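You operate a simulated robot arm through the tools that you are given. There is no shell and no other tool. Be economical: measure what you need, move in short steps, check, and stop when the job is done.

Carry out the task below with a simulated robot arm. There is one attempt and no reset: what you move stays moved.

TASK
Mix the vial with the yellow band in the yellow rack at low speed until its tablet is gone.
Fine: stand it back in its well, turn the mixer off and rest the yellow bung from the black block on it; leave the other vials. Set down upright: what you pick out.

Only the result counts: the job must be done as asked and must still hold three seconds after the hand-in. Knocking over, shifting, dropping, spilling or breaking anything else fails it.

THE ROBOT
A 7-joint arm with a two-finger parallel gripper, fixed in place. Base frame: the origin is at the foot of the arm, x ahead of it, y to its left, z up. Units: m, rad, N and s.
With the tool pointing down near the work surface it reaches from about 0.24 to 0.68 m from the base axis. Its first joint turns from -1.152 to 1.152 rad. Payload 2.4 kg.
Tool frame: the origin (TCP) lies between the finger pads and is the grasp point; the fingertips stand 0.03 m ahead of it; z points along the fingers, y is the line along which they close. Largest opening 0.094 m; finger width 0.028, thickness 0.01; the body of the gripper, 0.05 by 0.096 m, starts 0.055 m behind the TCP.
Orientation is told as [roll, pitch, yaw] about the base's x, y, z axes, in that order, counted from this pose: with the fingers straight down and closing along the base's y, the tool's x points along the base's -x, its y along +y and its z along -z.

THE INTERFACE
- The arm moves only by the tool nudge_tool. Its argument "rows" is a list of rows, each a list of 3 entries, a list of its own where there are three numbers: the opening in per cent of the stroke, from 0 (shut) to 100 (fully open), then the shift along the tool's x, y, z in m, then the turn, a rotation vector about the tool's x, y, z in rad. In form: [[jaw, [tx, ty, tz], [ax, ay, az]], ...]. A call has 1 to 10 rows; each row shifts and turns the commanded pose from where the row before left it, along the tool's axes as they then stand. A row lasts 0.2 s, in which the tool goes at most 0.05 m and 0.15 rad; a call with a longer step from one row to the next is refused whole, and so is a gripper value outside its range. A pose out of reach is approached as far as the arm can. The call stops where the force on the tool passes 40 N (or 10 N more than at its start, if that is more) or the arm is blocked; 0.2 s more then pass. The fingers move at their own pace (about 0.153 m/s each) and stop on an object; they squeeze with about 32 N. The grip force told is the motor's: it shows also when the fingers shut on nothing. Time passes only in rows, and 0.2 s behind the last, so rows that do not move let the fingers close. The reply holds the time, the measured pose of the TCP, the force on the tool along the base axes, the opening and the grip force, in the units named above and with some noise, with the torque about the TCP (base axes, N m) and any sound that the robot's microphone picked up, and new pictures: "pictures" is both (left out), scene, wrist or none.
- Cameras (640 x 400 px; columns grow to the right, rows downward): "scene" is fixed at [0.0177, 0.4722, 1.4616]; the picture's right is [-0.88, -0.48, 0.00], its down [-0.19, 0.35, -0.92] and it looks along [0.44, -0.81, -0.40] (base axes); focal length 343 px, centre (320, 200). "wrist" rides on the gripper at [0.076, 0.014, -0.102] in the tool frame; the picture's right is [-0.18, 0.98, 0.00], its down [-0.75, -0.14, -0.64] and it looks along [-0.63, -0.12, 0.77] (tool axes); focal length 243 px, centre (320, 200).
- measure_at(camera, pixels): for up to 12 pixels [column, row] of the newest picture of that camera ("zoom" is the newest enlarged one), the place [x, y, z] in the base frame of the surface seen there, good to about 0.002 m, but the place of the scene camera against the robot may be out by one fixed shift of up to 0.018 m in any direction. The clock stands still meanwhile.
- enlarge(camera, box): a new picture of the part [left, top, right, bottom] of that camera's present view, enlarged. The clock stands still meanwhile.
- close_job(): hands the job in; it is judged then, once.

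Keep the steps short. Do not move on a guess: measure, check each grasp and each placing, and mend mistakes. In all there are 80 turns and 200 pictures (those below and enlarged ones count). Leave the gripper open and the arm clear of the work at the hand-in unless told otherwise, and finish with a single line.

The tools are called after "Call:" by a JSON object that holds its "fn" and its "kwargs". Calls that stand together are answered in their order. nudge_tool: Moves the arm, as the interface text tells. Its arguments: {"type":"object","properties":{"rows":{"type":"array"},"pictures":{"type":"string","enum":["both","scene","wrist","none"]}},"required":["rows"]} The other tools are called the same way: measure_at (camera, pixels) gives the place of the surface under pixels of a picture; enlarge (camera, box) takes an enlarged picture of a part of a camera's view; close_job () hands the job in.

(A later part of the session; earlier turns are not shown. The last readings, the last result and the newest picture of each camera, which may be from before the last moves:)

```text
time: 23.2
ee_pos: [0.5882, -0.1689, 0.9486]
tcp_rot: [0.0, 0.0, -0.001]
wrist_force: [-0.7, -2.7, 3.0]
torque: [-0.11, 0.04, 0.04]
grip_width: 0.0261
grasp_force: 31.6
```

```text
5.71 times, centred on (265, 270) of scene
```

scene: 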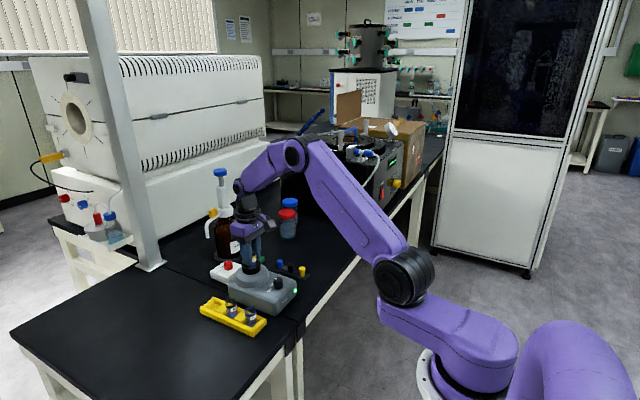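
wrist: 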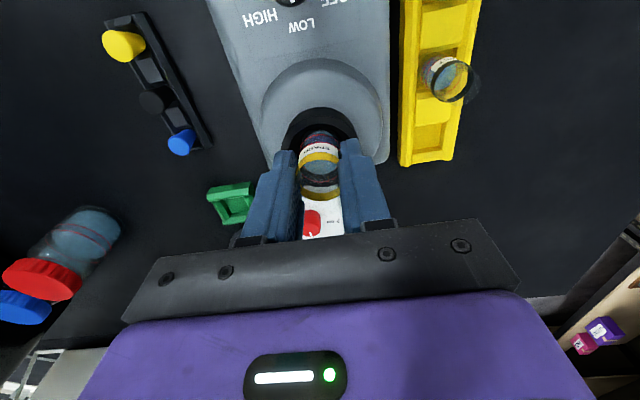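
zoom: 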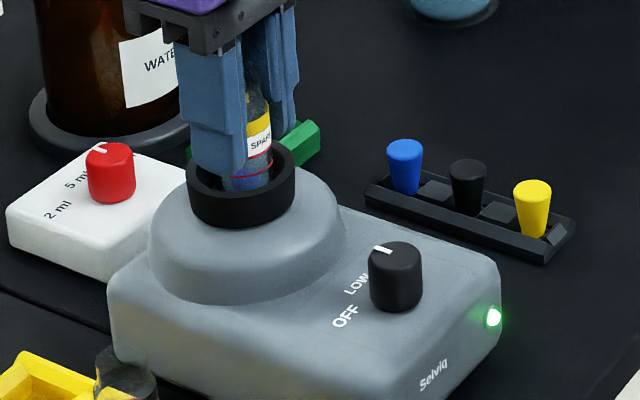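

The lamp is lit. I hold while feeding down 0.2 mm per row to keep the pressing force.

Call:
{"fn": "nudge_tool", "kwargs": {"rows": [[22, [0, 0, 0.0004], [0, 0, 0]], [22, [0, 0, 0], [0, 0, 0]], [22, [0, 0, 0.0003], [0, 0, 0]], [22, [0, 0, 0], [0, 0, 0]], [22, [0, 0, 0.0003], [0, 0, 0]], [22, [0, 0, 0], [0, 0, 0]], [22, [0, 0, 0.0003], [0, 0, 0]], [22, [0, 0, 0], [0, 0, 0]], [22, [0, 0, 0.0002], [0, 0, 0]], [22, [0, 0, 0], [0, 0, 0]]], "pictures": "scene"}}

Call:
{"fn": "enlarge", "kwargs": {"camera": "scene", "box": [240, 240, 300, 300]}}

```text
time: 25.4
ee_pos: [0.587, -0.1683, 0.9463]
tcp_rot: [0.0, 0.0, 0.0]
wrist_force: [0.4, 1.0, 4.1]
torque: [0.07, 0.02, 0.03]
grip_width: 0.0255
grasp_force: 32.5
```

scene: 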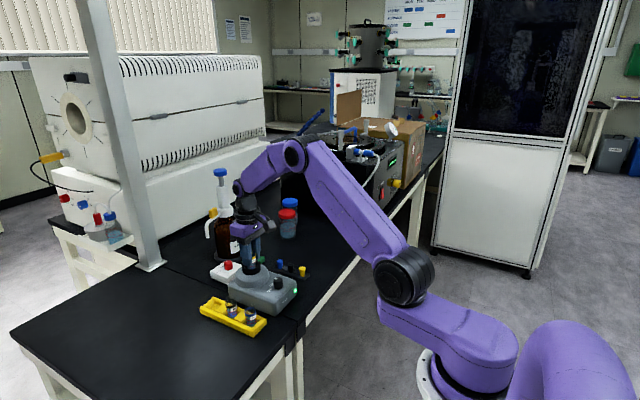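

```text
6.67 times, centred on (270, 270) of scene
```

zoom: 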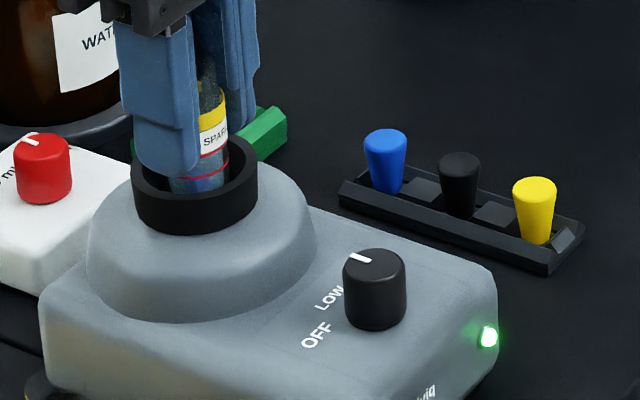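

Lamp on at 4 N. The tips are near the rim (≈4 mm left), so I now hold without feeding and see whether it stays.

Call:
{"fn": "nudge_tool", "kwargs": {"rows": [[22, [0, 0, 0], [0, 0, 0]], [22, [0, 0, 0], [0, 0, 0]], [22, [0, 0, 0], [0, 0, 0]], [22, [0, 0, 0], [0, 0, 0]], [22, [0, 0, 0], [0, 0, 0]], [22, [0, 0, 0], [0, 0, 0]], [22, [0, 0, 0], [0, 0, 0]], [22, [0, 0, 0], [0, 0, 0]], [22, [0, 0, 0], [0, 0, 0]], [22, [0, 0, 0], [0, 0, 0]]], "pictures": "scene"}}

Call:
{"fn": "enlarge", "kwargs": {"camera": "scene", "box": [240, 245, 275, 275]}}

Call:
{"fn": "enlarge", "kwargs": {"camera": "scene", "box": [270, 270, 310, 300]}}

```text
time: 27.6
ee_pos: [0.587, -0.1685, 0.9469]
tcp_rot: [0.001, 0.0, 0.0]
wrist_force: [-0.7, -0.4, 4.2]
torque: [0.01, 0.02, 0.01]
grip_width: 0.0257
grasp_force: 31.5
```

scene: 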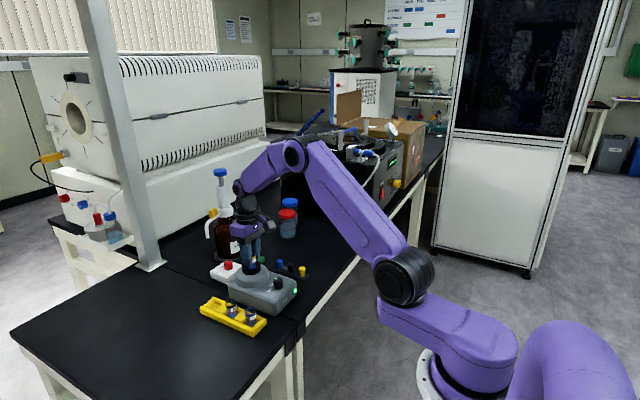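

```text
13.33 times, centred on (258, 260) of scene
```

zoom: 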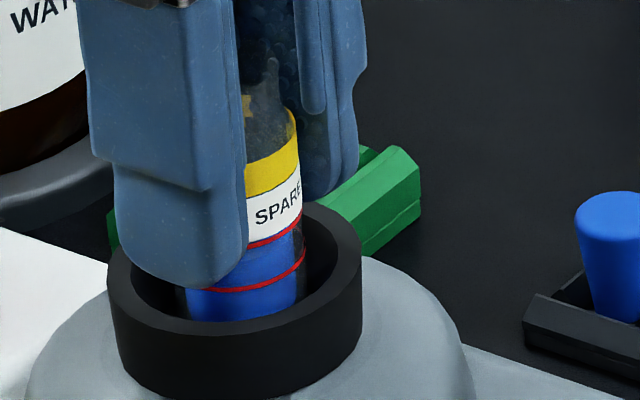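

```text
13.33 times, centred on (290, 285) of scene
```

zoom: 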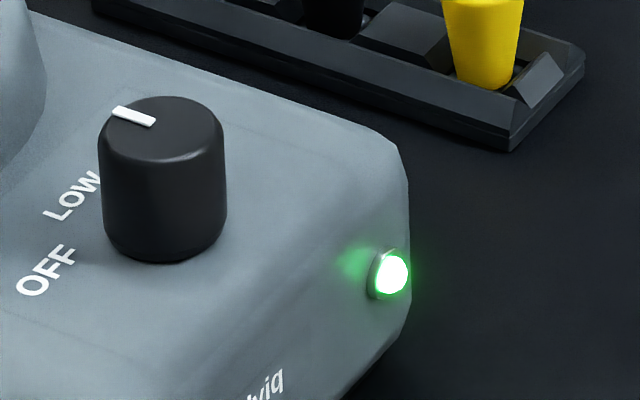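

Stable at 4.2 N with lamp on; liquid is colouring blue. I keep holding 4 s.

Call:
{"fn": "nudge_tool", "kwargs": {"rows": [[22, [0, 0, 0], [0, 0, 0]], [22, [0, 0, 0], [0, 0, 0]], [22, [0, 0, 0], [0, 0, 0]], [22, [0, 0, 0], [0, 0, 0]], [22, [0, 0, 0], [0, 0, 0]], [22, [0, 0, 0], [0, 0, 0]], [22, [0, 0, 0], [0, 0, 0]], [22, [0, 0, 0], [0, 0, 0]], [22, [0, 0, 0], [0, 0, 0]], [22, [0, 0, 0], [0, 0, 0]]], "pictures": "none"}}

Call:
{"fn": "nudge_tool", "kwargs": {"rows": [[22, [0, 0, 0], [0, 0, 0]], [22, [0, 0, 0], [0, 0, 0]], [22, [0, 0, 0], [0, 0, 0]], [22, [0, 0, 0], [0, 0, 0]], [22, [0, 0, 0], [0, 0, 0]], [22, [0, 0, 0], [0, 0, 0]], [22, [0, 0, 0], [0, 0, 0]], [22, [0, 0, 0], [0, 0, 0]], [22, [0, 0, 0], [0, 0, 0]], [22, [0, 0, 0], [0, 0, 0]]], "pictures": "both"}}

Call:
{"fn": "enlarge", "kwargs": {"camera": "scene", "box": [240, 245, 275, 275]}}

Call:
{"fn": "enlarge", "kwargs": {"camera": "wrist", "box": [270, 80, 370, 200]}}

```text
time: 29.8
ee_pos: [0.5875, -0.1699, 0.9471]
tcp_rot: [0.0, 0.0, 0.001]
wrist_force: [-0.2, -2.6, 4.4]
torque: [-0.2, -0.05, 0.01]
grip_width: 0.0259
grasp_force: 31.6
```

```text
time: 32.0
ee_pos: [0.5871, -0.1695, 0.9465]
tcp_rot: [0.0, 0.001, 0.0]
wrist_force: [0.3, -1.6, 3.6]
torque: [-0.09, 0.0, -0.01]
grip_width: 0.0254
grasp_force: 31.6
```

scene: 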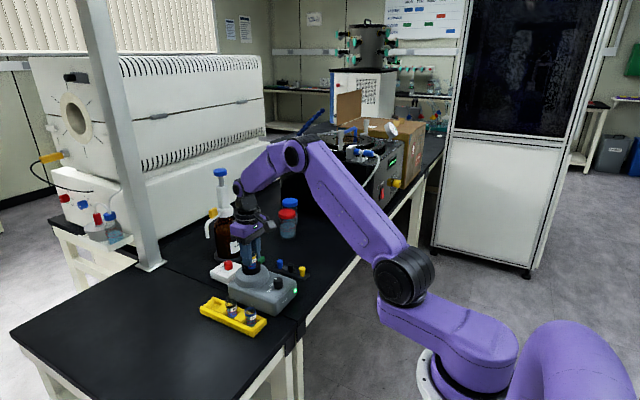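
wrist: 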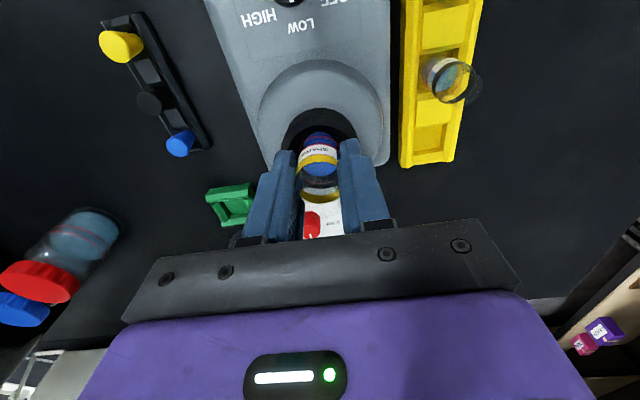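

```text
13.33 times, centred on (258, 260) of scene
```

zoom: 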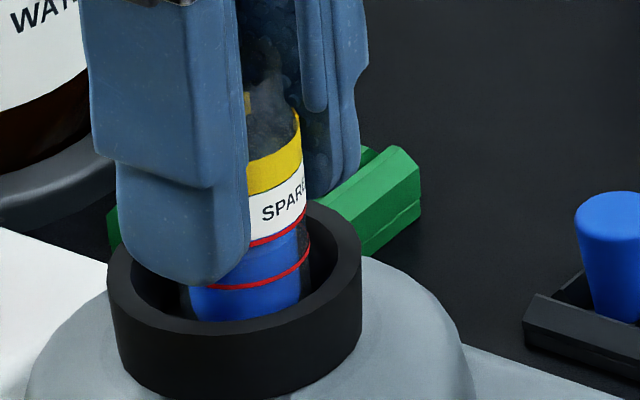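

```text
3.33 times, centred on (320, 140) of wrist
```

zoom: 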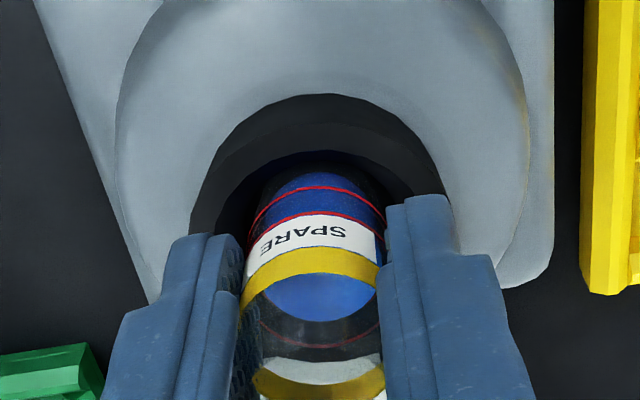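

The liquid is now evenly deep blue. I lift gently by 0.06 m to inspect the bottom for any remaining tablet.

Call:
{"fn": "nudge_tool", "kwargs": {"rows": [[22, [0, 0, -0.005], [0, 0, 0]], [22, [0, 0, -0.01], [0, 0, 0]], [22, [0, 0, -0.015], [0, 0, 0]], [22, [0, 0, -0.015], [0, 0, 0]], [22, [0, 0, -0.01], [0, 0, 0]], [22, [0, 0, -0.005], [0, 0, 0]]], "pictures": "both"}}

Call:
{"fn": "enlarge", "kwargs": {"camera": "scene", "box": [238, 230, 273, 260]}}

Call:
{"fn": "enlarge", "kwargs": {"camera": "wrist", "box": [270, 90, 370, 200]}}

```text
time: 33.4
ee_pos: [0.5876, -0.1697, 1.0064]
tcp_rot: [-0.001, 0.0, 0.0]
wrist_force: [-0.6, 0.4, 0.3]
torque: [0.0, -0.03, 0.01]
grip_width: 0.0258
grasp_force: 32.4
```

scene: 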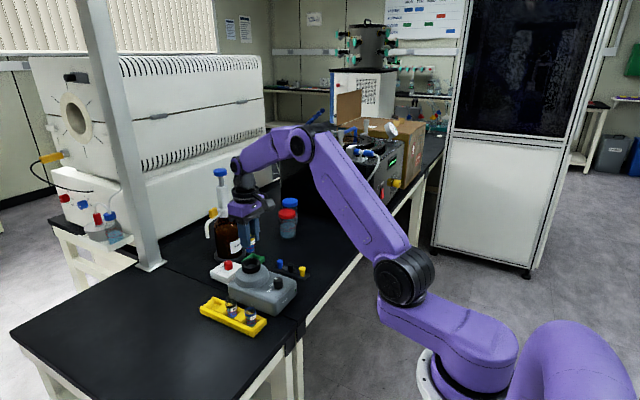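
wrist: 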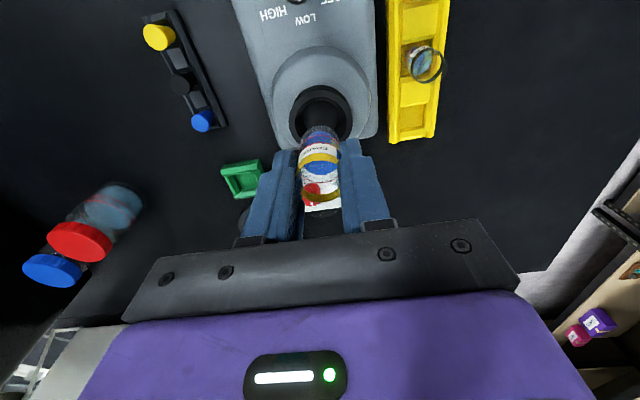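

```text
13.33 times, centred on (256, 245) of scene
```

zoom: 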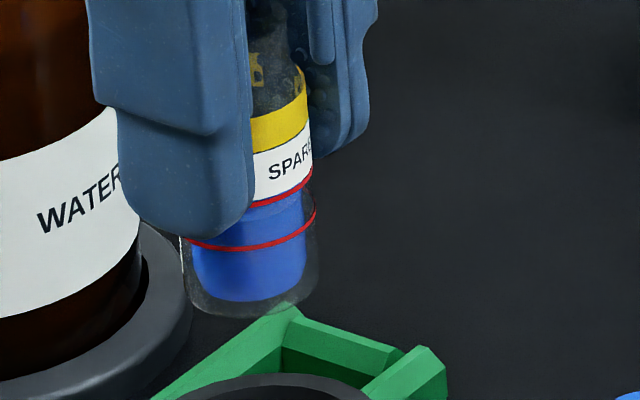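

```text
3.64 times, centred on (320, 145) of wrist
```

zoom: 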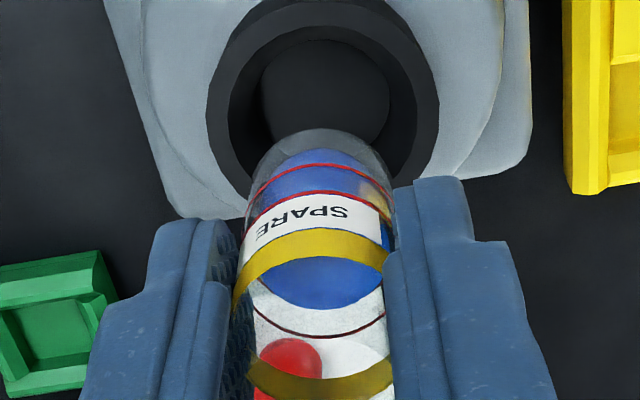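

The liquid is uniform blue, but I see a pale patch at wrist zoom (372,197). I look closer.

Call:
{"fn": "enlarge", "kwargs": {"camera": "wrist", "box": [300, 120, 345, 165]}}

Call:
{"fn": "enlarge", "kwargs": {"camera": "scene", "box": [248, 240, 264, 256]}}

```text
8.89 times, centred on (322, 142) of wrist
```

zoom: 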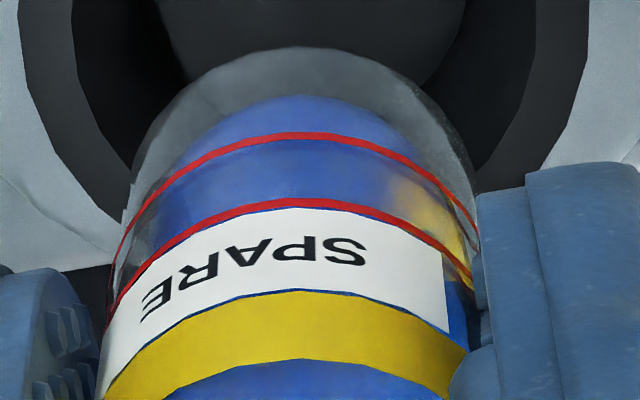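

```text
16.00 times, centred on (256, 248) of scene
```

zoom: 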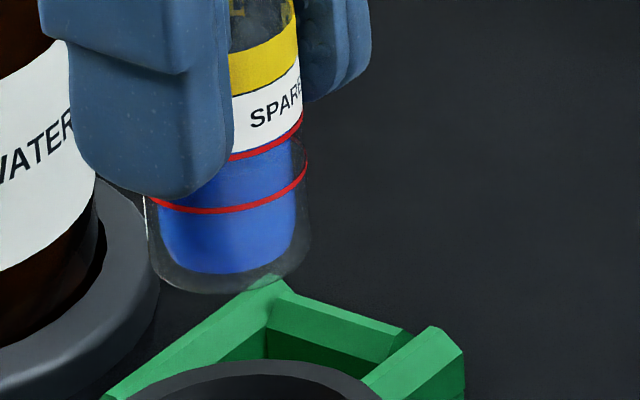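

That patch is only the rack's reflection; the liquid is homogeneous and the tablet is gone. I carry the vial back above its well (0.643, -0.0645).

Call:
{"fn": "nudge_tool", "kwargs": {"rows": [[22, [-0.003, 0.005, 0], [0, 0, 0]], [22, [-0.008, 0.014, 0], [0, 0, 0]], [22, [-0.009, 0.018, 0], [0, 0, 0]], [22, [-0.009, 0.018, 0], [0, 0, 0]], [22, [-0.009, 0.018, 0.005], [0, 0, 0]], [22, [-0.009, 0.017, 0.01], [0, 0, 0]], [22, [-0.006, 0.011, 0.01], [0, 0, 0]], [22, [-0.0025, 0.0042, 0.005], [0, 0, 0]], [22, [0, 0, 0], [0, 0, 0]]], "pictures": "both"}}

Call:
{"fn": "enlarge", "kwargs": {"camera": "scene", "box": [185, 240, 275, 320]}}

Call:
{"fn": "enlarge", "kwargs": {"camera": "wrist", "box": [270, 60, 370, 170]}}

```text
time: 35.4
ee_pos: [0.6441, -0.0644, 0.9757]
tcp_rot: [0.001, 0.001, -0.002]
wrist_force: [-0.4, -0.4, 0.0]
torque: [-0.01, 0.04, -0.01]
grip_width: 0.0259
grasp_force: 31.5
```

scene: 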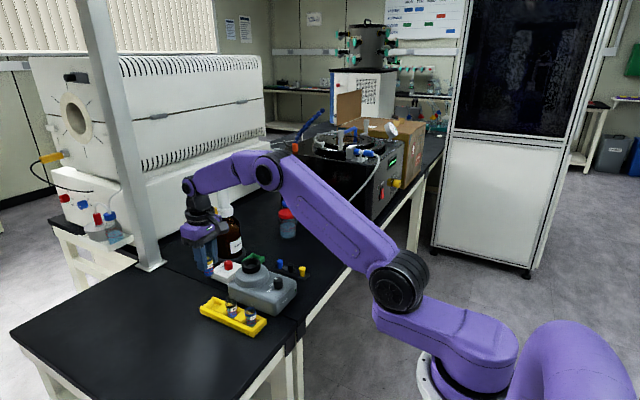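
wrist: 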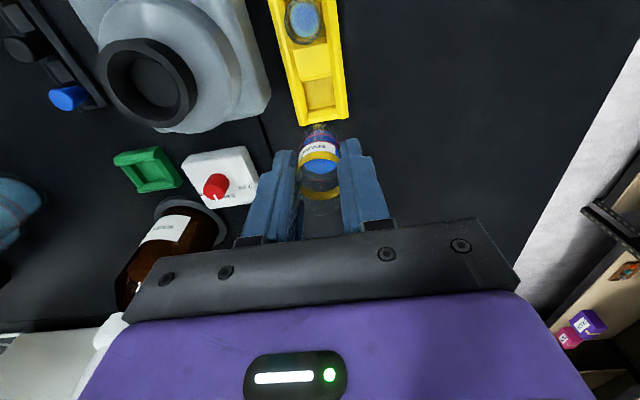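

```text
5.00 times, centred on (230, 280) of scene
```

zoom: 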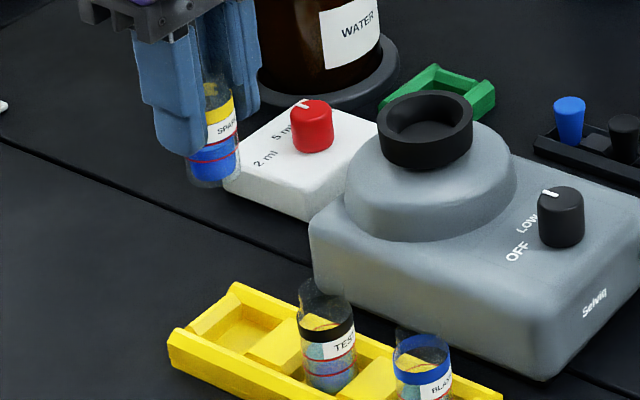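

```text
3.64 times, centred on (320, 115) of wrist
```

zoom: 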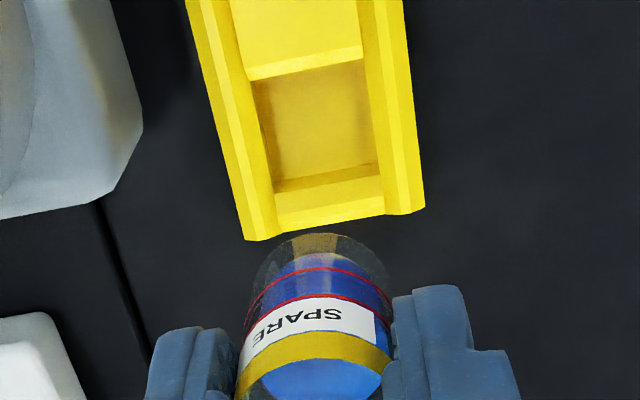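

Call:
{"fn": "measure_at", "kwargs": {"camera": "zoom", "pixels": [[262, 85], [365, 72], [275, 185], [376, 170], [318, 130], [320, 90], [322, 172], [262, 262], [385, 275], [320, 300], [254, 330], [320, 262]]}}

```text
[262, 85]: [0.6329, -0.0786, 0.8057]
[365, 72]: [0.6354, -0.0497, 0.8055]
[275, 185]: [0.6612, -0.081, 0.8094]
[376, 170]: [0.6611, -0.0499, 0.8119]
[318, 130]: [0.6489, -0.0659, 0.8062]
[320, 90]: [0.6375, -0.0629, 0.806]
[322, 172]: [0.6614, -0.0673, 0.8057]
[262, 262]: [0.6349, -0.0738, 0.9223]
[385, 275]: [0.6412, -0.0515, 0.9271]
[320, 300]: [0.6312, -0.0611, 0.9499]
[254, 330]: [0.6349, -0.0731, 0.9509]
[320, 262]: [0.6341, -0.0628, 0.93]
```

The well spans y -0.080…-0.050, x 0.630…0.661, and the TCP is over its middle. I lower 0.095 m to just above the rack walls, then check.

Call:
{"fn": "nudge_tool", "kwargs": {"rows": [[22, [0.0, 0, 0.01], [0, 0, 0]], [22, [0, 0, 0.02], [0, 0, 0]], [22, [0, 0, 0.02], [0, 0, 0]], [22, [0, 0, 0.02], [0, 0, 0]], [22, [0, 0, 0.015], [0, 0, 0]], [22, [0, 0, 0.01], [0, 0, 0]], [22, [0, 0, 0], [0, 0, 0]]], "pictures": "both"}}

Call:
{"fn": "enlarge", "kwargs": {"camera": "scene", "box": [190, 260, 250, 320]}}

Call:
{"fn": "enlarge", "kwargs": {"camera": "wrist", "box": [270, 90, 370, 200]}}

```text
time: 37.0
ee_pos: [0.644, -0.0646, 0.882]
tcp_rot: [0.001, 0.001, -0.001]
wrist_force: [0.4, 0.1, -0.2]
torque: [0.02, 0.01, -0.02]
grip_width: 0.0258
grasp_force: 32.0
```

scene: 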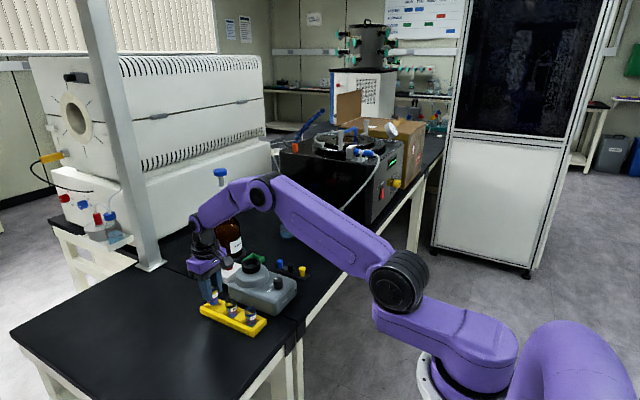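
wrist: 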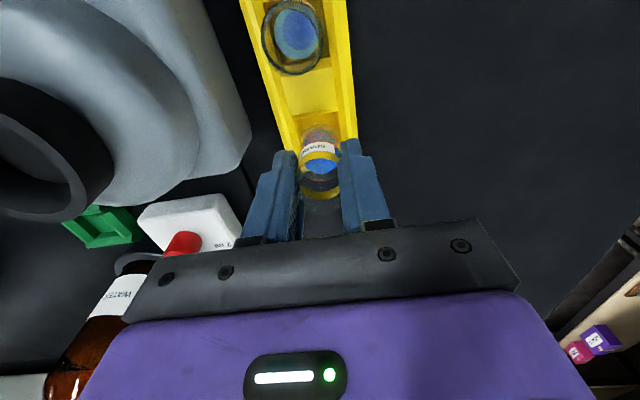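

```text
6.67 times, centred on (220, 290) of scene
```

zoom: 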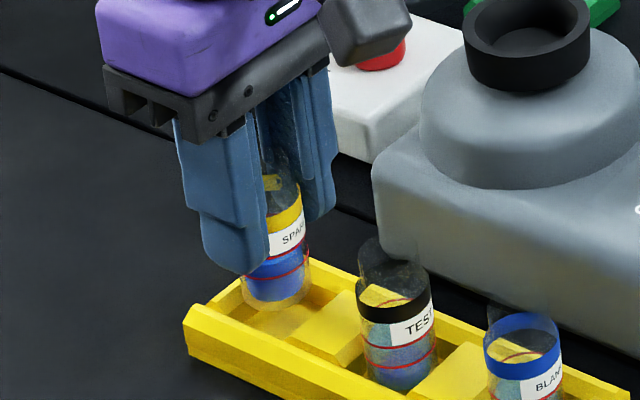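

```text
3.64 times, centred on (320, 145) of wrist
```

zoom: 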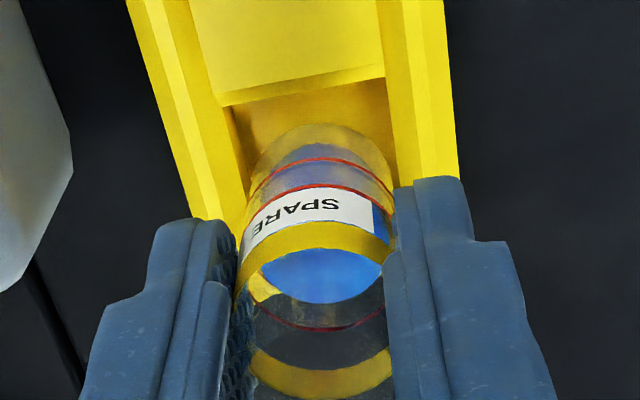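

The vial hangs over its well, well aligned. I lower 0.022 m slowly, watching force.

Call:
{"fn": "nudge_tool", "kwargs": {"rows": [[22, [0.0, 0, 0.006], [0, 0, 0]], [22, [0, 0, 0.006], [0, 0, 0]], [22, [0, 0, 0.006], [0, 0, 0]], [22, [0, 0, 0.005], [0, 0, 0]], [22, [0, 0, 0], [0, 0, 0]]], "pictures": "wrist"}}

```text
time: 38.2
ee_pos: [0.6458, -0.0644, 0.8619]
tcp_rot: [0.001, -0.007, 0.0]
wrist_force: [0.7, 0.9, 22.6]
torque: [0.0, -0.07, -0.1]
grip_width: 0.0259
grasp_force: 32.4
```

wrist: 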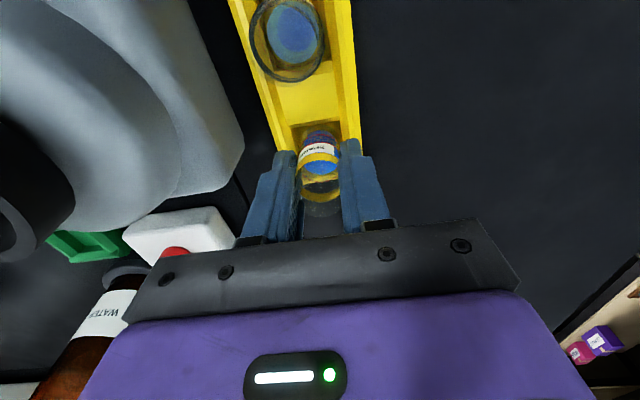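

Contact at z 0.862 with 22 N - higher than expected. I back up 2 mm and look at what touched.

Call:
{"fn": "nudge_tool", "kwargs": {"rows": [[22, [0.0, 0, -0.003], [0, 0, 0]], [22, [0, 0, 0], [0, 0, 0]]], "pictures": "both"}}

Call:
{"fn": "enlarge", "kwargs": {"camera": "scene", "box": [195, 275, 240, 320]}}

Call:
{"fn": "enlarge", "kwargs": {"camera": "wrist", "box": [270, 100, 370, 210]}}

```text
time: 38.8
ee_pos: [0.6435, -0.0647, 0.8612]
tcp_rot: [-0.001, 0.0, 0.0]
wrist_force: [3.7, -0.4, 8.4]
torque: [-0.02, -0.25, 0.04]
grip_width: 0.0258
grasp_force: 31.9
```

scene: 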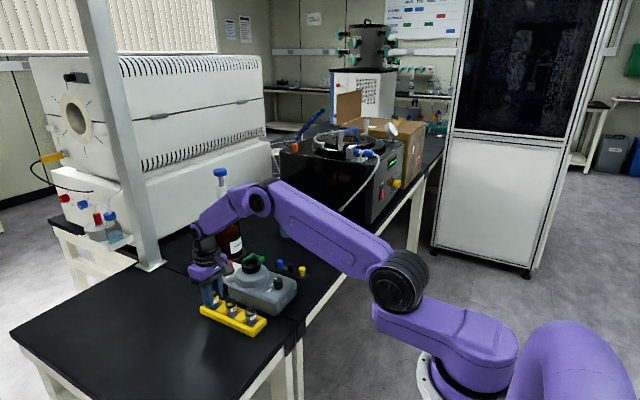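
wrist: 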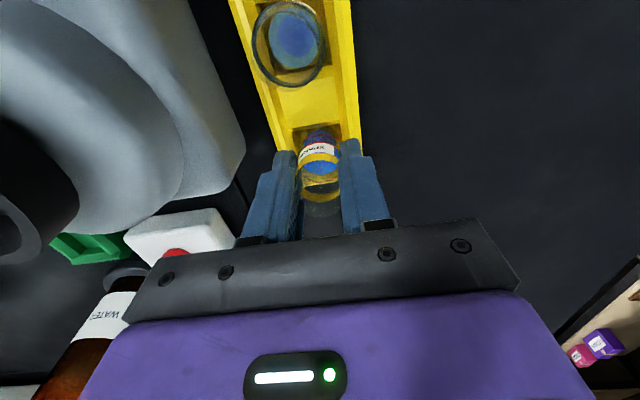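

```text
8.89 times, centred on (218, 298) of scene
```

zoom: 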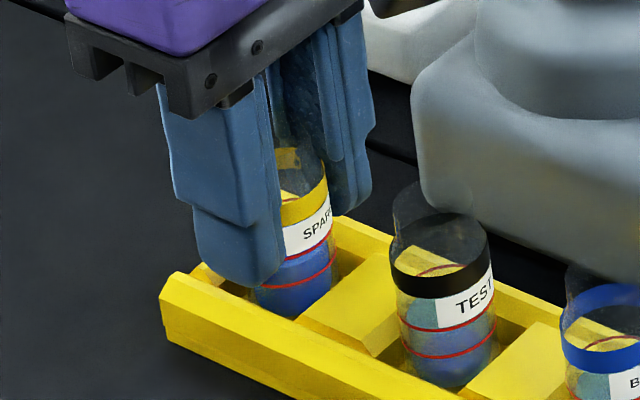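

```text
3.64 times, centred on (320, 155) of wrist
```

zoom: 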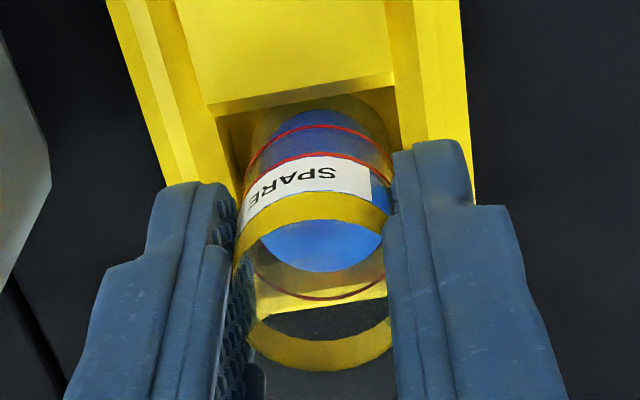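

Call:
{"fn": "measure_at", "kwargs": {"camera": "zoom", "pixels": [[305, 200], [305, 225], [310, 160], [310, 130], [310, 112], [320, 100], [320, 84], [243, 225], [383, 215], [250, 160], [388, 150], [320, 355]]}}

Call:
{"fn": "measure_at", "kwargs": {"camera": "scene", "pixels": [[228, 304], [231, 306], [224, 297], [226, 300], [224, 301], [234, 308]]}}

```text
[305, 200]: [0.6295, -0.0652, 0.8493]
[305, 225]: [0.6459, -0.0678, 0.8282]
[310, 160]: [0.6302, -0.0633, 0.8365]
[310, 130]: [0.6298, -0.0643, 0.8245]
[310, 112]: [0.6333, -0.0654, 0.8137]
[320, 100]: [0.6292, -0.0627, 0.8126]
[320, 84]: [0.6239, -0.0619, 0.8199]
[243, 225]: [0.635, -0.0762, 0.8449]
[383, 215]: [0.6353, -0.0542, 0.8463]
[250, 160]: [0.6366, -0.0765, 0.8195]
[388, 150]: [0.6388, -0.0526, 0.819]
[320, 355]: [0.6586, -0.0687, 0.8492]
```

```text
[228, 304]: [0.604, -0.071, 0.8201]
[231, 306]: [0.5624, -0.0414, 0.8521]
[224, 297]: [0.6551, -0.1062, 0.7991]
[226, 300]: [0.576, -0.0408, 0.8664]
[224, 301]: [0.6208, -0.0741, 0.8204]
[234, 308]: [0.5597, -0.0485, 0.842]
```

The vial is vertical but its front (x≈0.6298) rubs on the divider (x≈0.629), and the reaction pushes +x. I rise 4 mm, shift +x by 2.5 mm to the well's centre, and lower gently.

Call:
{"fn": "nudge_tool", "kwargs": {"rows": [[22, [0.0, 0, -0.004], [0, 0, 0]], [22, [-0.0025, 0, 0], [0, 0, 0]], [22, [0, 0, 0.003], [0, 0, 0]], [22, [0, 0, 0.0015], [0, 0, 0]], [22, [0, 0, 0], [0, 0, 0]]], "pictures": "none"}}

```text
time: 40.0
ee_pos: [0.6454, -0.0649, 0.861]
tcp_rot: [0.0, 0.0, 0.0]
wrist_force: [-2.1, 0.6, 4.5]
torque: [0.02, 0.04, 0.0]
grip_width: 0.0257
grasp_force: 31.6
```

Contact again at 0.861. The band height (≈0.849) suggests the vial may already be standing on the floor, having slid a bit in the grip. I compare heights with the TEST vial in the pictures.

Call:
{"fn": "enlarge", "kwargs": {"camera": "scene", "box": [200, 280, 245, 325]}}

Call:
{"fn": "measure_at", "kwargs": {"camera": "zoom", "pixels": [[255, 160], [260, 190], [270, 205], [260, 240], [405, 235], [415, 260], [420, 300], [270, 270], [415, 335], [245, 245], [380, 230], [430, 225]]}}

Call:
{"fn": "enlarge", "kwargs": {"camera": "wrist", "box": [240, 0, 380, 210]}}

```text
8.89 times, centred on (222, 302) of scene
```

zoom: 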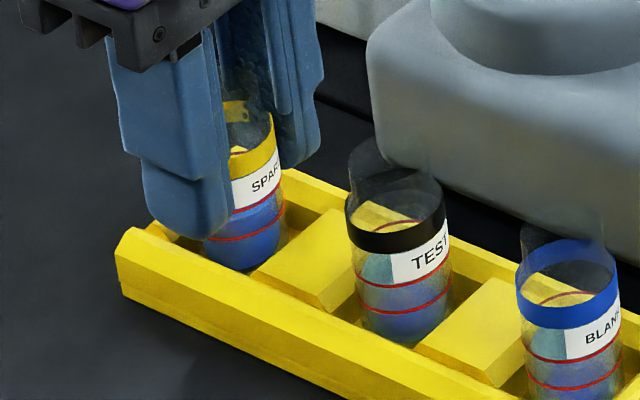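

```text
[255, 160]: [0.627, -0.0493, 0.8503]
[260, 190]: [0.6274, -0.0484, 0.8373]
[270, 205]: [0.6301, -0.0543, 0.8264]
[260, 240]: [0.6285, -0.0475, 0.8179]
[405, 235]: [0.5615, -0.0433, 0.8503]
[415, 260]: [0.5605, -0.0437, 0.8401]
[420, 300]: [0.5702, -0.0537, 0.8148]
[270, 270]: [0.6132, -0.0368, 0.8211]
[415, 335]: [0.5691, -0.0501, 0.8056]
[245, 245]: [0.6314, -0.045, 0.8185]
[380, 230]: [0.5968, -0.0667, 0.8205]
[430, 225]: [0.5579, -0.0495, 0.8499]
```

```text
1.90 times, centred on (310, 105) of wrist
```

zoom: 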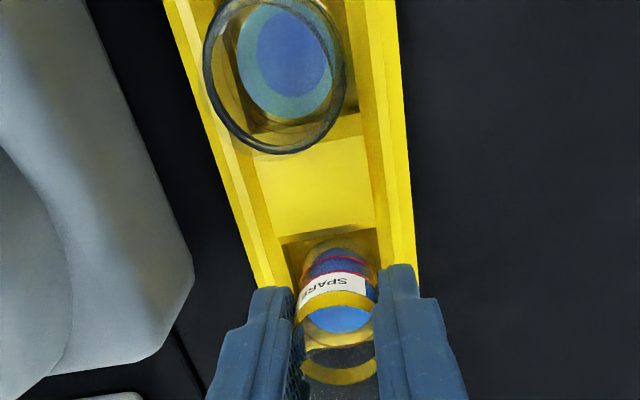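

Band heights agree: SPARE 0.8503, TEST 0.8503. So the vial stands on the well floor and I can release. I open to 45 %.

Call:
{"fn": "nudge_tool", "kwargs": {"rows": [[30, [0, 0, 0], [0, 0, 0]], [38, [0, 0, 0], [0, 0, 0]], [45, [0, 0, 0], [0, 0, 0]], [45, [0, 0, 0], [0, 0, 0]]], "pictures": "wrist"}}

Call:
{"fn": "enlarge", "kwargs": {"camera": "scene", "box": [200, 280, 245, 325]}}

```text
time: 41.0
ee_pos: [0.6465, -0.0632, 0.8606]
tcp_rot: [0.0, 0.001, 0.0]
wrist_force: [0.1, -0.1, 0.2]
torque: [-0.01, 0.01, 0.0]
grip_width: 0.0422
grasp_force: 0.0
```

wrist: 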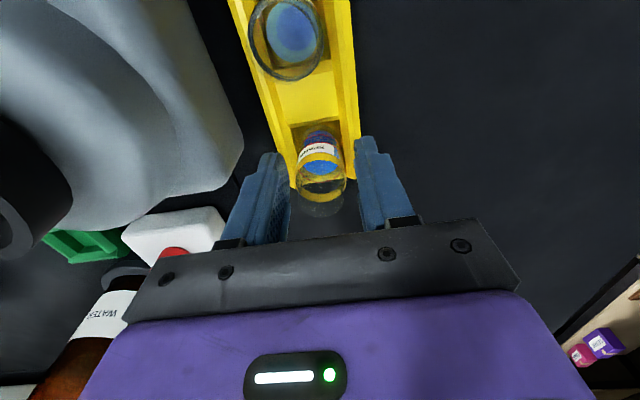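

```text
8.89 times, centred on (222, 302) of scene
```

zoom: 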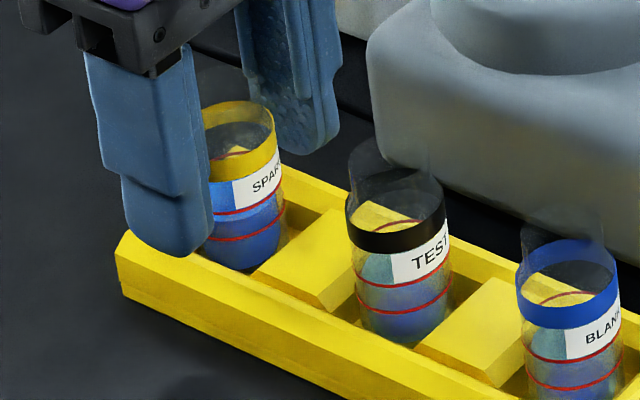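

The vial stands upright in its well. I lift straight up, then go to above the knob.

Call:
{"fn": "nudge_tool", "kwargs": {"rows": [[45, [0, 0, -0.02], [0, 0, 0]], [45, [0, 0, -0.04], [0, 0, 0]], [45, [0, 0, -0.04], [0, 0, 0]], [45, [0, 0, -0.04], [0, 0, 0]], [45, [0.037, -0.027, 0], [0, 0, 0]], [45, [0.037, -0.027, 0], [0, 0, 0]], [45, [0.037, -0.027, 0], [0, 0, 0]], [45, [0.036, -0.0255, 0], [0, 0, 0]], [45, [0, 0, 0], [0, 0, 0]]], "pictures": "both"}}

Call:
{"fn": "enlarge", "kwargs": {"camera": "scene", "box": [190, 270, 265, 340]}}

Call:
{"fn": "enlarge", "kwargs": {"camera": "wrist", "box": [240, 60, 400, 190]}}

```text
time: 43.0
ee_pos: [0.4973, -0.1715, 1.0018]
tcp_rot: [0.0, -0.001, 0.0]
wrist_force: [1.3, 0.3, 0.2]
torque: [0.0, 0.04, 0.01]
grip_width: 0.0424
grasp_force: 0.1
```

scene: 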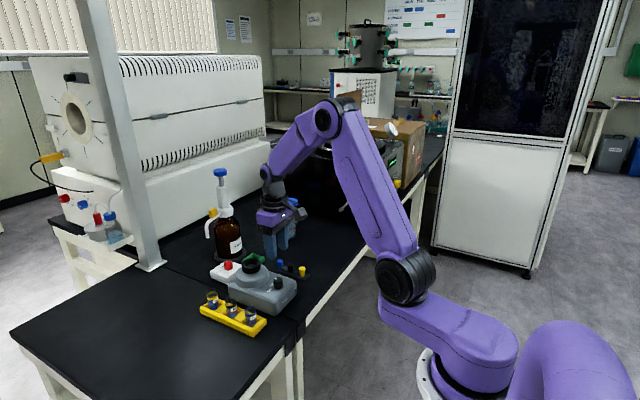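
wrist: 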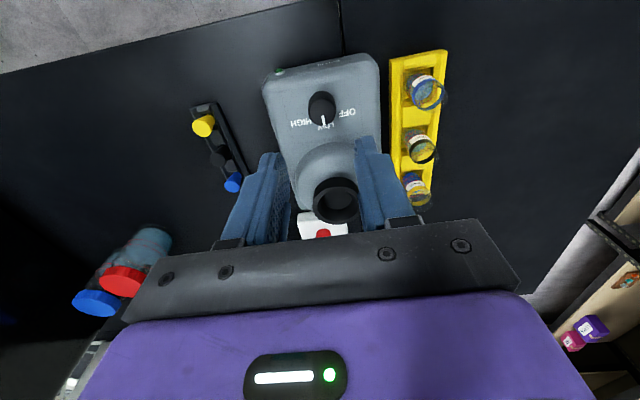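

```text
5.71 times, centred on (228, 305) of scene
```

zoom: 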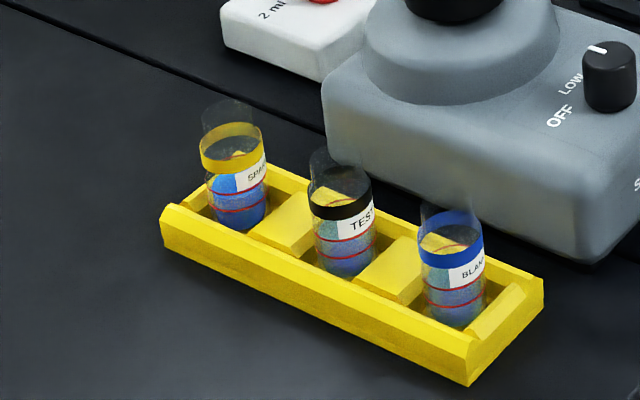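

```text
3.08 times, centred on (320, 125) of wrist
```

zoom: 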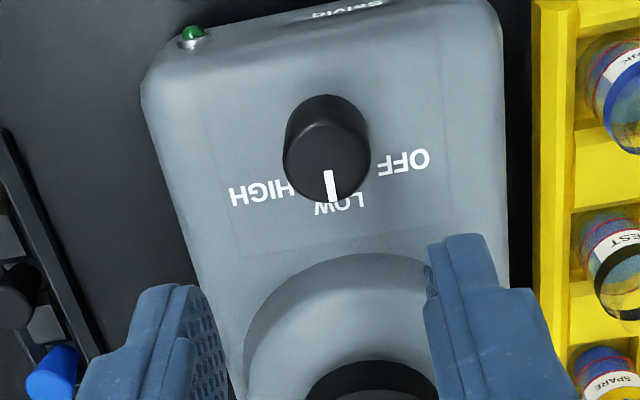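

All vials upright; pointer at LOW. I descend onto the knob and grip it.

Call:
{"fn": "nudge_tool", "kwargs": {"rows": [[45, [-0.0015, 0.001, 0.03], [0, 0, 0]], [45, [0, 0, 0.03], [0, 0, 0]], [45, [0, 0, 0.025], [0, 0, 0]], [45, [0, 0, 0.012], [0, 0, 0]], [45, [0, 0, 0.008], [0, 0, 0]], [20, [0, 0, 0], [0, 0, 0]], [10, [0, 0, 0], [0, 0, 0]], [10, [0, 0, 0], [0, 0, 0]]], "pictures": "wrist"}}

```text
time: 44.8
ee_pos: [0.5007, -0.1702, 0.8967]
tcp_rot: [0.0, -0.001, 0.001]
wrist_force: [-1.0, -2.6, 3.3]
torque: [0.44, 0.2, -0.03]
grip_width: 0.0257
grasp_force: 45.0
```

wrist: 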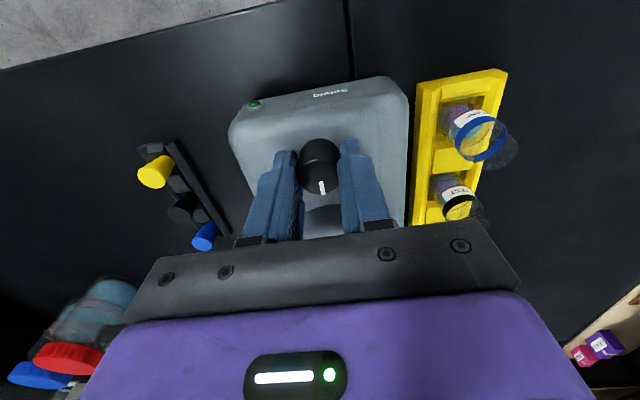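

The knob is gripped. I turn it back counter-clockwise (about -tool z) by 1.0 rad to OFF.

Call:
{"fn": "nudge_tool", "kwargs": {"rows": [[10, [0, 0, 0], [0, 0, -0.125]], [10, [0, 0, 0], [0, 0, -0.125]], [10, [0, 0, 0], [0, 0, -0.125]], [10, [0, 0, 0], [0, 0, -0.125]], [10, [0, 0, 0], [0, 0, -0.125]], [10, [0, 0, 0], [0, 0, -0.125]], [10, [0, 0, 0], [0, 0, -0.125]], [10, [0, 0, 0], [0, 0, -0.125]], [10, [0, 0, 0], [0, 0, 0]]], "pictures": "wrist"}}

```text
time: 46.8
ee_pos: [0.5, -0.1713, 0.8956]
tcp_rot: [-0.001, 0.001, 1.002]
wrist_force: [-7.4, 1.1, 14.8]
torque: [-0.32, -0.11, 0.02]
grip_width: 0.0256
grasp_force: 44.8
```

wrist: 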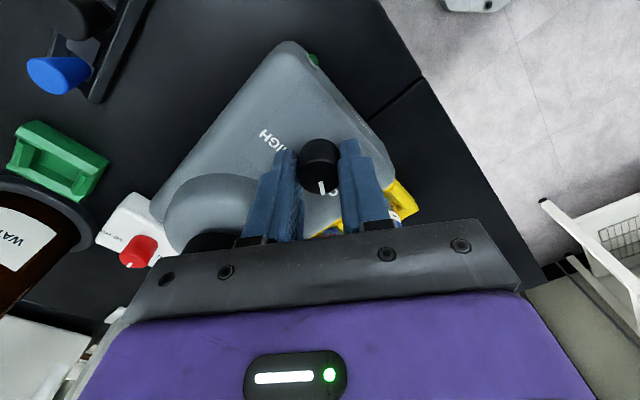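

The knob turned. I release, lift, and check the pointer.

Call:
{"fn": "nudge_tool", "kwargs": {"rows": [[45, [0, 0, 0], [0, 0, 0]], [45, [0, 0, 0], [0, 0, 0]], [45, [0, 0, -0.03], [0, 0, 0]], [45, [0, 0, -0.04], [0, 0, 0]], [45, [0, 0, -0.04], [0, 0, 0]], [45, [0, 0, 0], [0, 0, 0]]], "pictures": "both"}}

Call:
{"fn": "enlarge", "kwargs": {"camera": "wrist", "box": [240, 60, 400, 190]}}

```text
time: 48.2
ee_pos: [0.4991, -0.1708, 1.0063]
tcp_rot: [0.0, -0.001, 1.001]
wrist_force: [0.7, -0.5, 0.3]
torque: [0.0, -0.02, -0.01]
grip_width: 0.0424
grasp_force: 0.1
```

scene: 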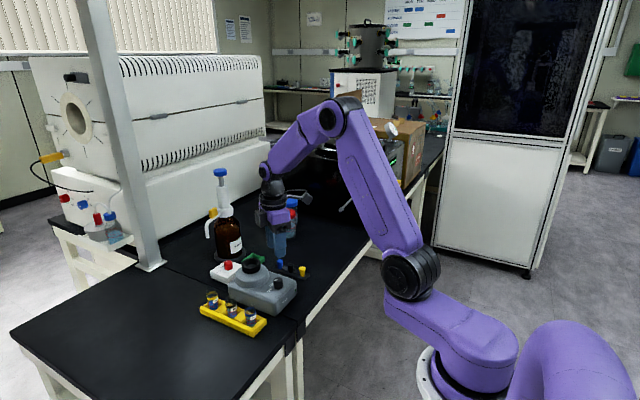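
wrist: 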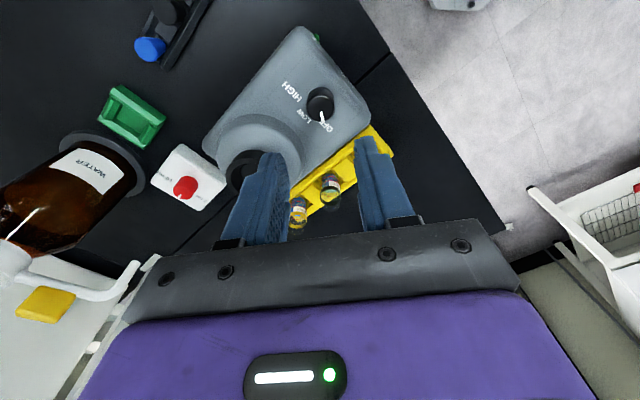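

```text
3.08 times, centred on (320, 125) of wrist
```

zoom: 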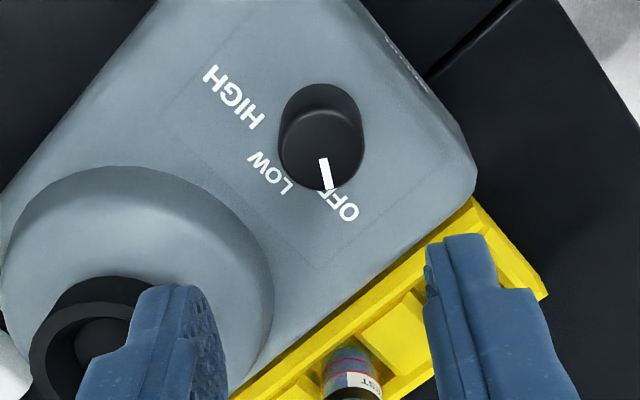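

Call:
{"fn": "measure_at", "kwargs": {"camera": "zoom", "pixels": [[323, 162], [329, 186], [283, 150], [358, 140], [340, 205], [270, 172]]}}

```text
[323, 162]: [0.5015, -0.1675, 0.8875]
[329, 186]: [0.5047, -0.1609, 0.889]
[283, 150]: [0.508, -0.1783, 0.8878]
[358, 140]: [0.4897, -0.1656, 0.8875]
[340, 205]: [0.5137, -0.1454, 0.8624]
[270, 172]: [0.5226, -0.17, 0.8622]
```

The pointer is at 60°, exactly OFF as at the start. Now I return to zero yaw and go above the yellow bung (≈0.508, -0.313).

Call:
{"fn": "nudge_tool", "kwargs": {"rows": [[45, [0, 0, 0], [0, 0, 0.143]], [45, [0, 0, 0], [0, 0, 0.143]], [45, [0, 0, 0], [0, 0, 0.143]], [45, [0, 0, 0], [0, 0, 0.143]], [45, [0, 0, 0], [0, 0, 0.143]], [45, [0, 0, 0], [0, 0, 0.143]], [45, [0, 0, 0], [0, 0, 0.143]], [45, [-0.003, -0.046, 0], [0, 0, 0]], [45, [-0.003, -0.048, 0.01], [0, 0, 0]], [45, [-0.003, -0.048, 0.01], [0, 0, 0]]], "pictures": "none"}}

Call:
{"fn": "nudge_tool", "kwargs": {"rows": [[45, [0, 0, 0.03], [0, 0, 0]], [45, [0, 0, 0.03], [0, 0, 0]], [45, [0, 0, 0], [0, 0, 0]]], "pictures": "both"}}

Call:
{"fn": "enlarge", "kwargs": {"camera": "wrist", "box": [260, 60, 380, 190]}}

Call:
{"fn": "enlarge", "kwargs": {"camera": "scene", "box": [270, 245, 320, 295]}}

```text
time: 50.4
ee_pos: [0.5085, -0.3126, 0.987]
tcp_rot: [0.0, 0.002, -0.002]
wrist_force: [0.3, -0.6, -0.6]
torque: [0.01, -0.01, 0.0]
grip_width: 0.0423
grasp_force: 0.0
```

```text
time: 51.2
ee_pos: [0.5102, -0.3117, 0.926]
tcp_rot: [-0.001, 0.001, -0.003]
wrist_force: [1.2, -0.2, 0.7]
torque: [-0.01, -0.03, -0.02]
grip_width: 0.0426
grasp_force: 0.0
```

scene: 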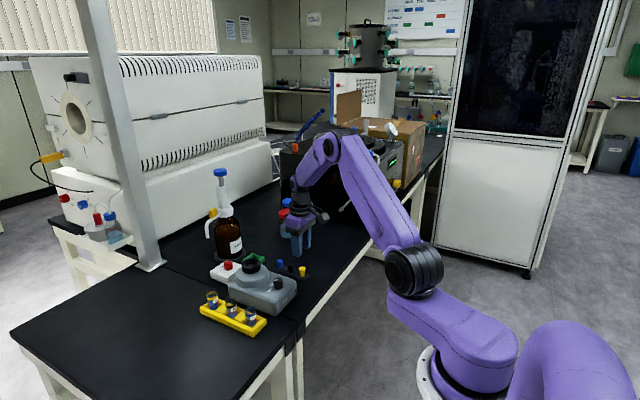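
wrist: 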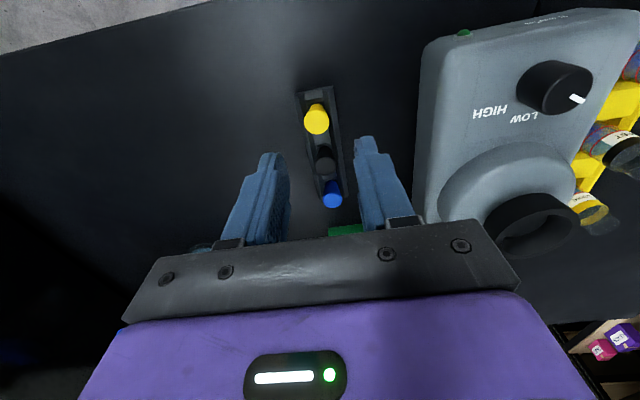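

```text
3.08 times, centred on (320, 125) of wrist
```

zoom: 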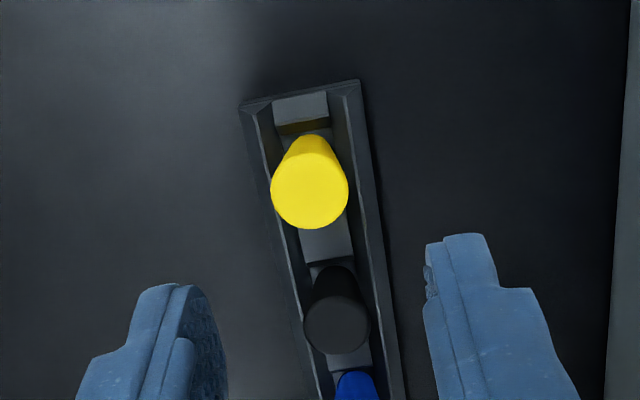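

```text
8.00 times, centred on (295, 270) of scene
```

zoom: 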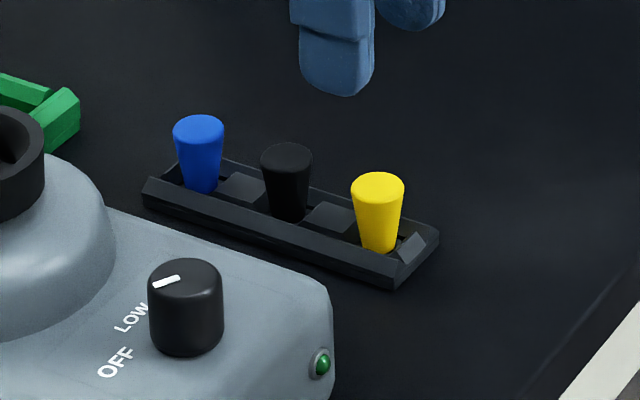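

Call:
{"fn": "measure_at", "kwargs": {"camera": "wrist", "pixels": [[316.8, 121], [305.5, 121], [327.5, 121], [316.8, 112], [316.8, 132.5], [314, 106], [301, 102], [334.5, 108.5], [301, 125], [339, 140], [322, 140], [324, 170]]}}

```text
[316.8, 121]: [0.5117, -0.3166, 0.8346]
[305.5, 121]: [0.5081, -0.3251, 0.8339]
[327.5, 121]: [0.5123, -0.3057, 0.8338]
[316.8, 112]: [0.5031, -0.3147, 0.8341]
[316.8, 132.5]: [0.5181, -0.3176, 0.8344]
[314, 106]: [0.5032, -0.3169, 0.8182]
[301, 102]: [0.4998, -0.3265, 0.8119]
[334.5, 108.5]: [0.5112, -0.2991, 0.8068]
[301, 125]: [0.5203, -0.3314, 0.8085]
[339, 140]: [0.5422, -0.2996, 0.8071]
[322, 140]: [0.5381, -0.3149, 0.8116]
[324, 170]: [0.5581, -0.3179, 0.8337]
```

Yellow bung: centre (0.5105, -0.3156), top z 0.834, diameter ≈0.021. I shift -0.0038 in y and descend to TCP z≈0.853 so the tips take the upper 11 mm.

Call:
{"fn": "nudge_tool", "kwargs": {"rows": [[45, [0, -0.0038, 0.02], [0, 0, 0]], [45, [0, 0, 0.02], [0, 0, 0]], [45, [0, 0, 0.02], [0, 0, 0]], [45, [0, 0, 0.013], [0, 0, 0]], [45, [0, 0, 0], [0, 0, 0]]], "pictures": "wrist"}}

Call:
{"fn": "enlarge", "kwargs": {"camera": "scene", "box": [270, 245, 320, 295]}}

```text
time: 52.4
ee_pos: [0.5091, -0.3159, 0.8539]
tcp_rot: [-0.001, -0.001, -0.001]
wrist_force: [0.2, 0.8, 0.3]
torque: [-0.01, -0.02, 0.0]
grip_width: 0.0423
grasp_force: 0.0
```

wrist: 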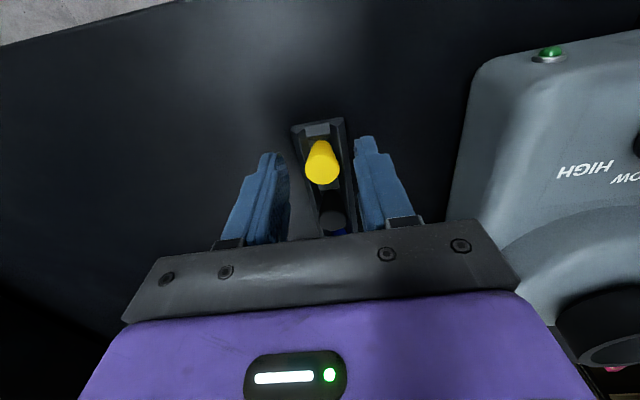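

```text
8.00 times, centred on (295, 270) of scene
```

zoom: 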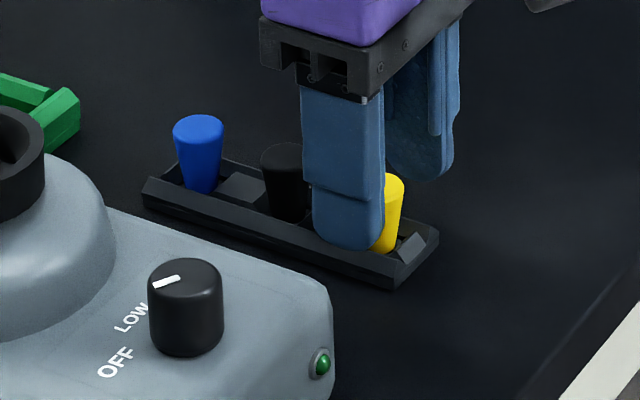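

Aligned, clear of the black bung. I close and lift slowly 5 mm to check the hold.

Call:
{"fn": "nudge_tool", "kwargs": {"rows": [[30, [-0.001, 0, 0], [0, 0, 0]], [20, [0, 0, 0], [0, 0, 0]], [10, [0, 0, 0], [0, 0, 0]], [10, [0, 0, 0], [0, 0, 0]], [10, [0, 0, -0.005], [0, 0, 0]], [10, [0, 0, -0.005], [0, 0, 0]]], "pictures": "wrist"}}

```text
time: 53.8
ee_pos: [0.5091, -0.3151, 0.8635]
tcp_rot: [0.0, 0.0, -0.001]
wrist_force: [0.4, 0.2, 0.3]
torque: [-0.01, 0.03, 0.02]
grip_width: 0.0106
grasp_force: 31.8
```

wrist: 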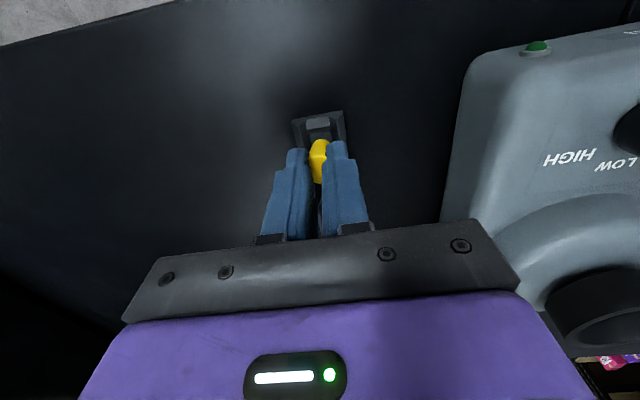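

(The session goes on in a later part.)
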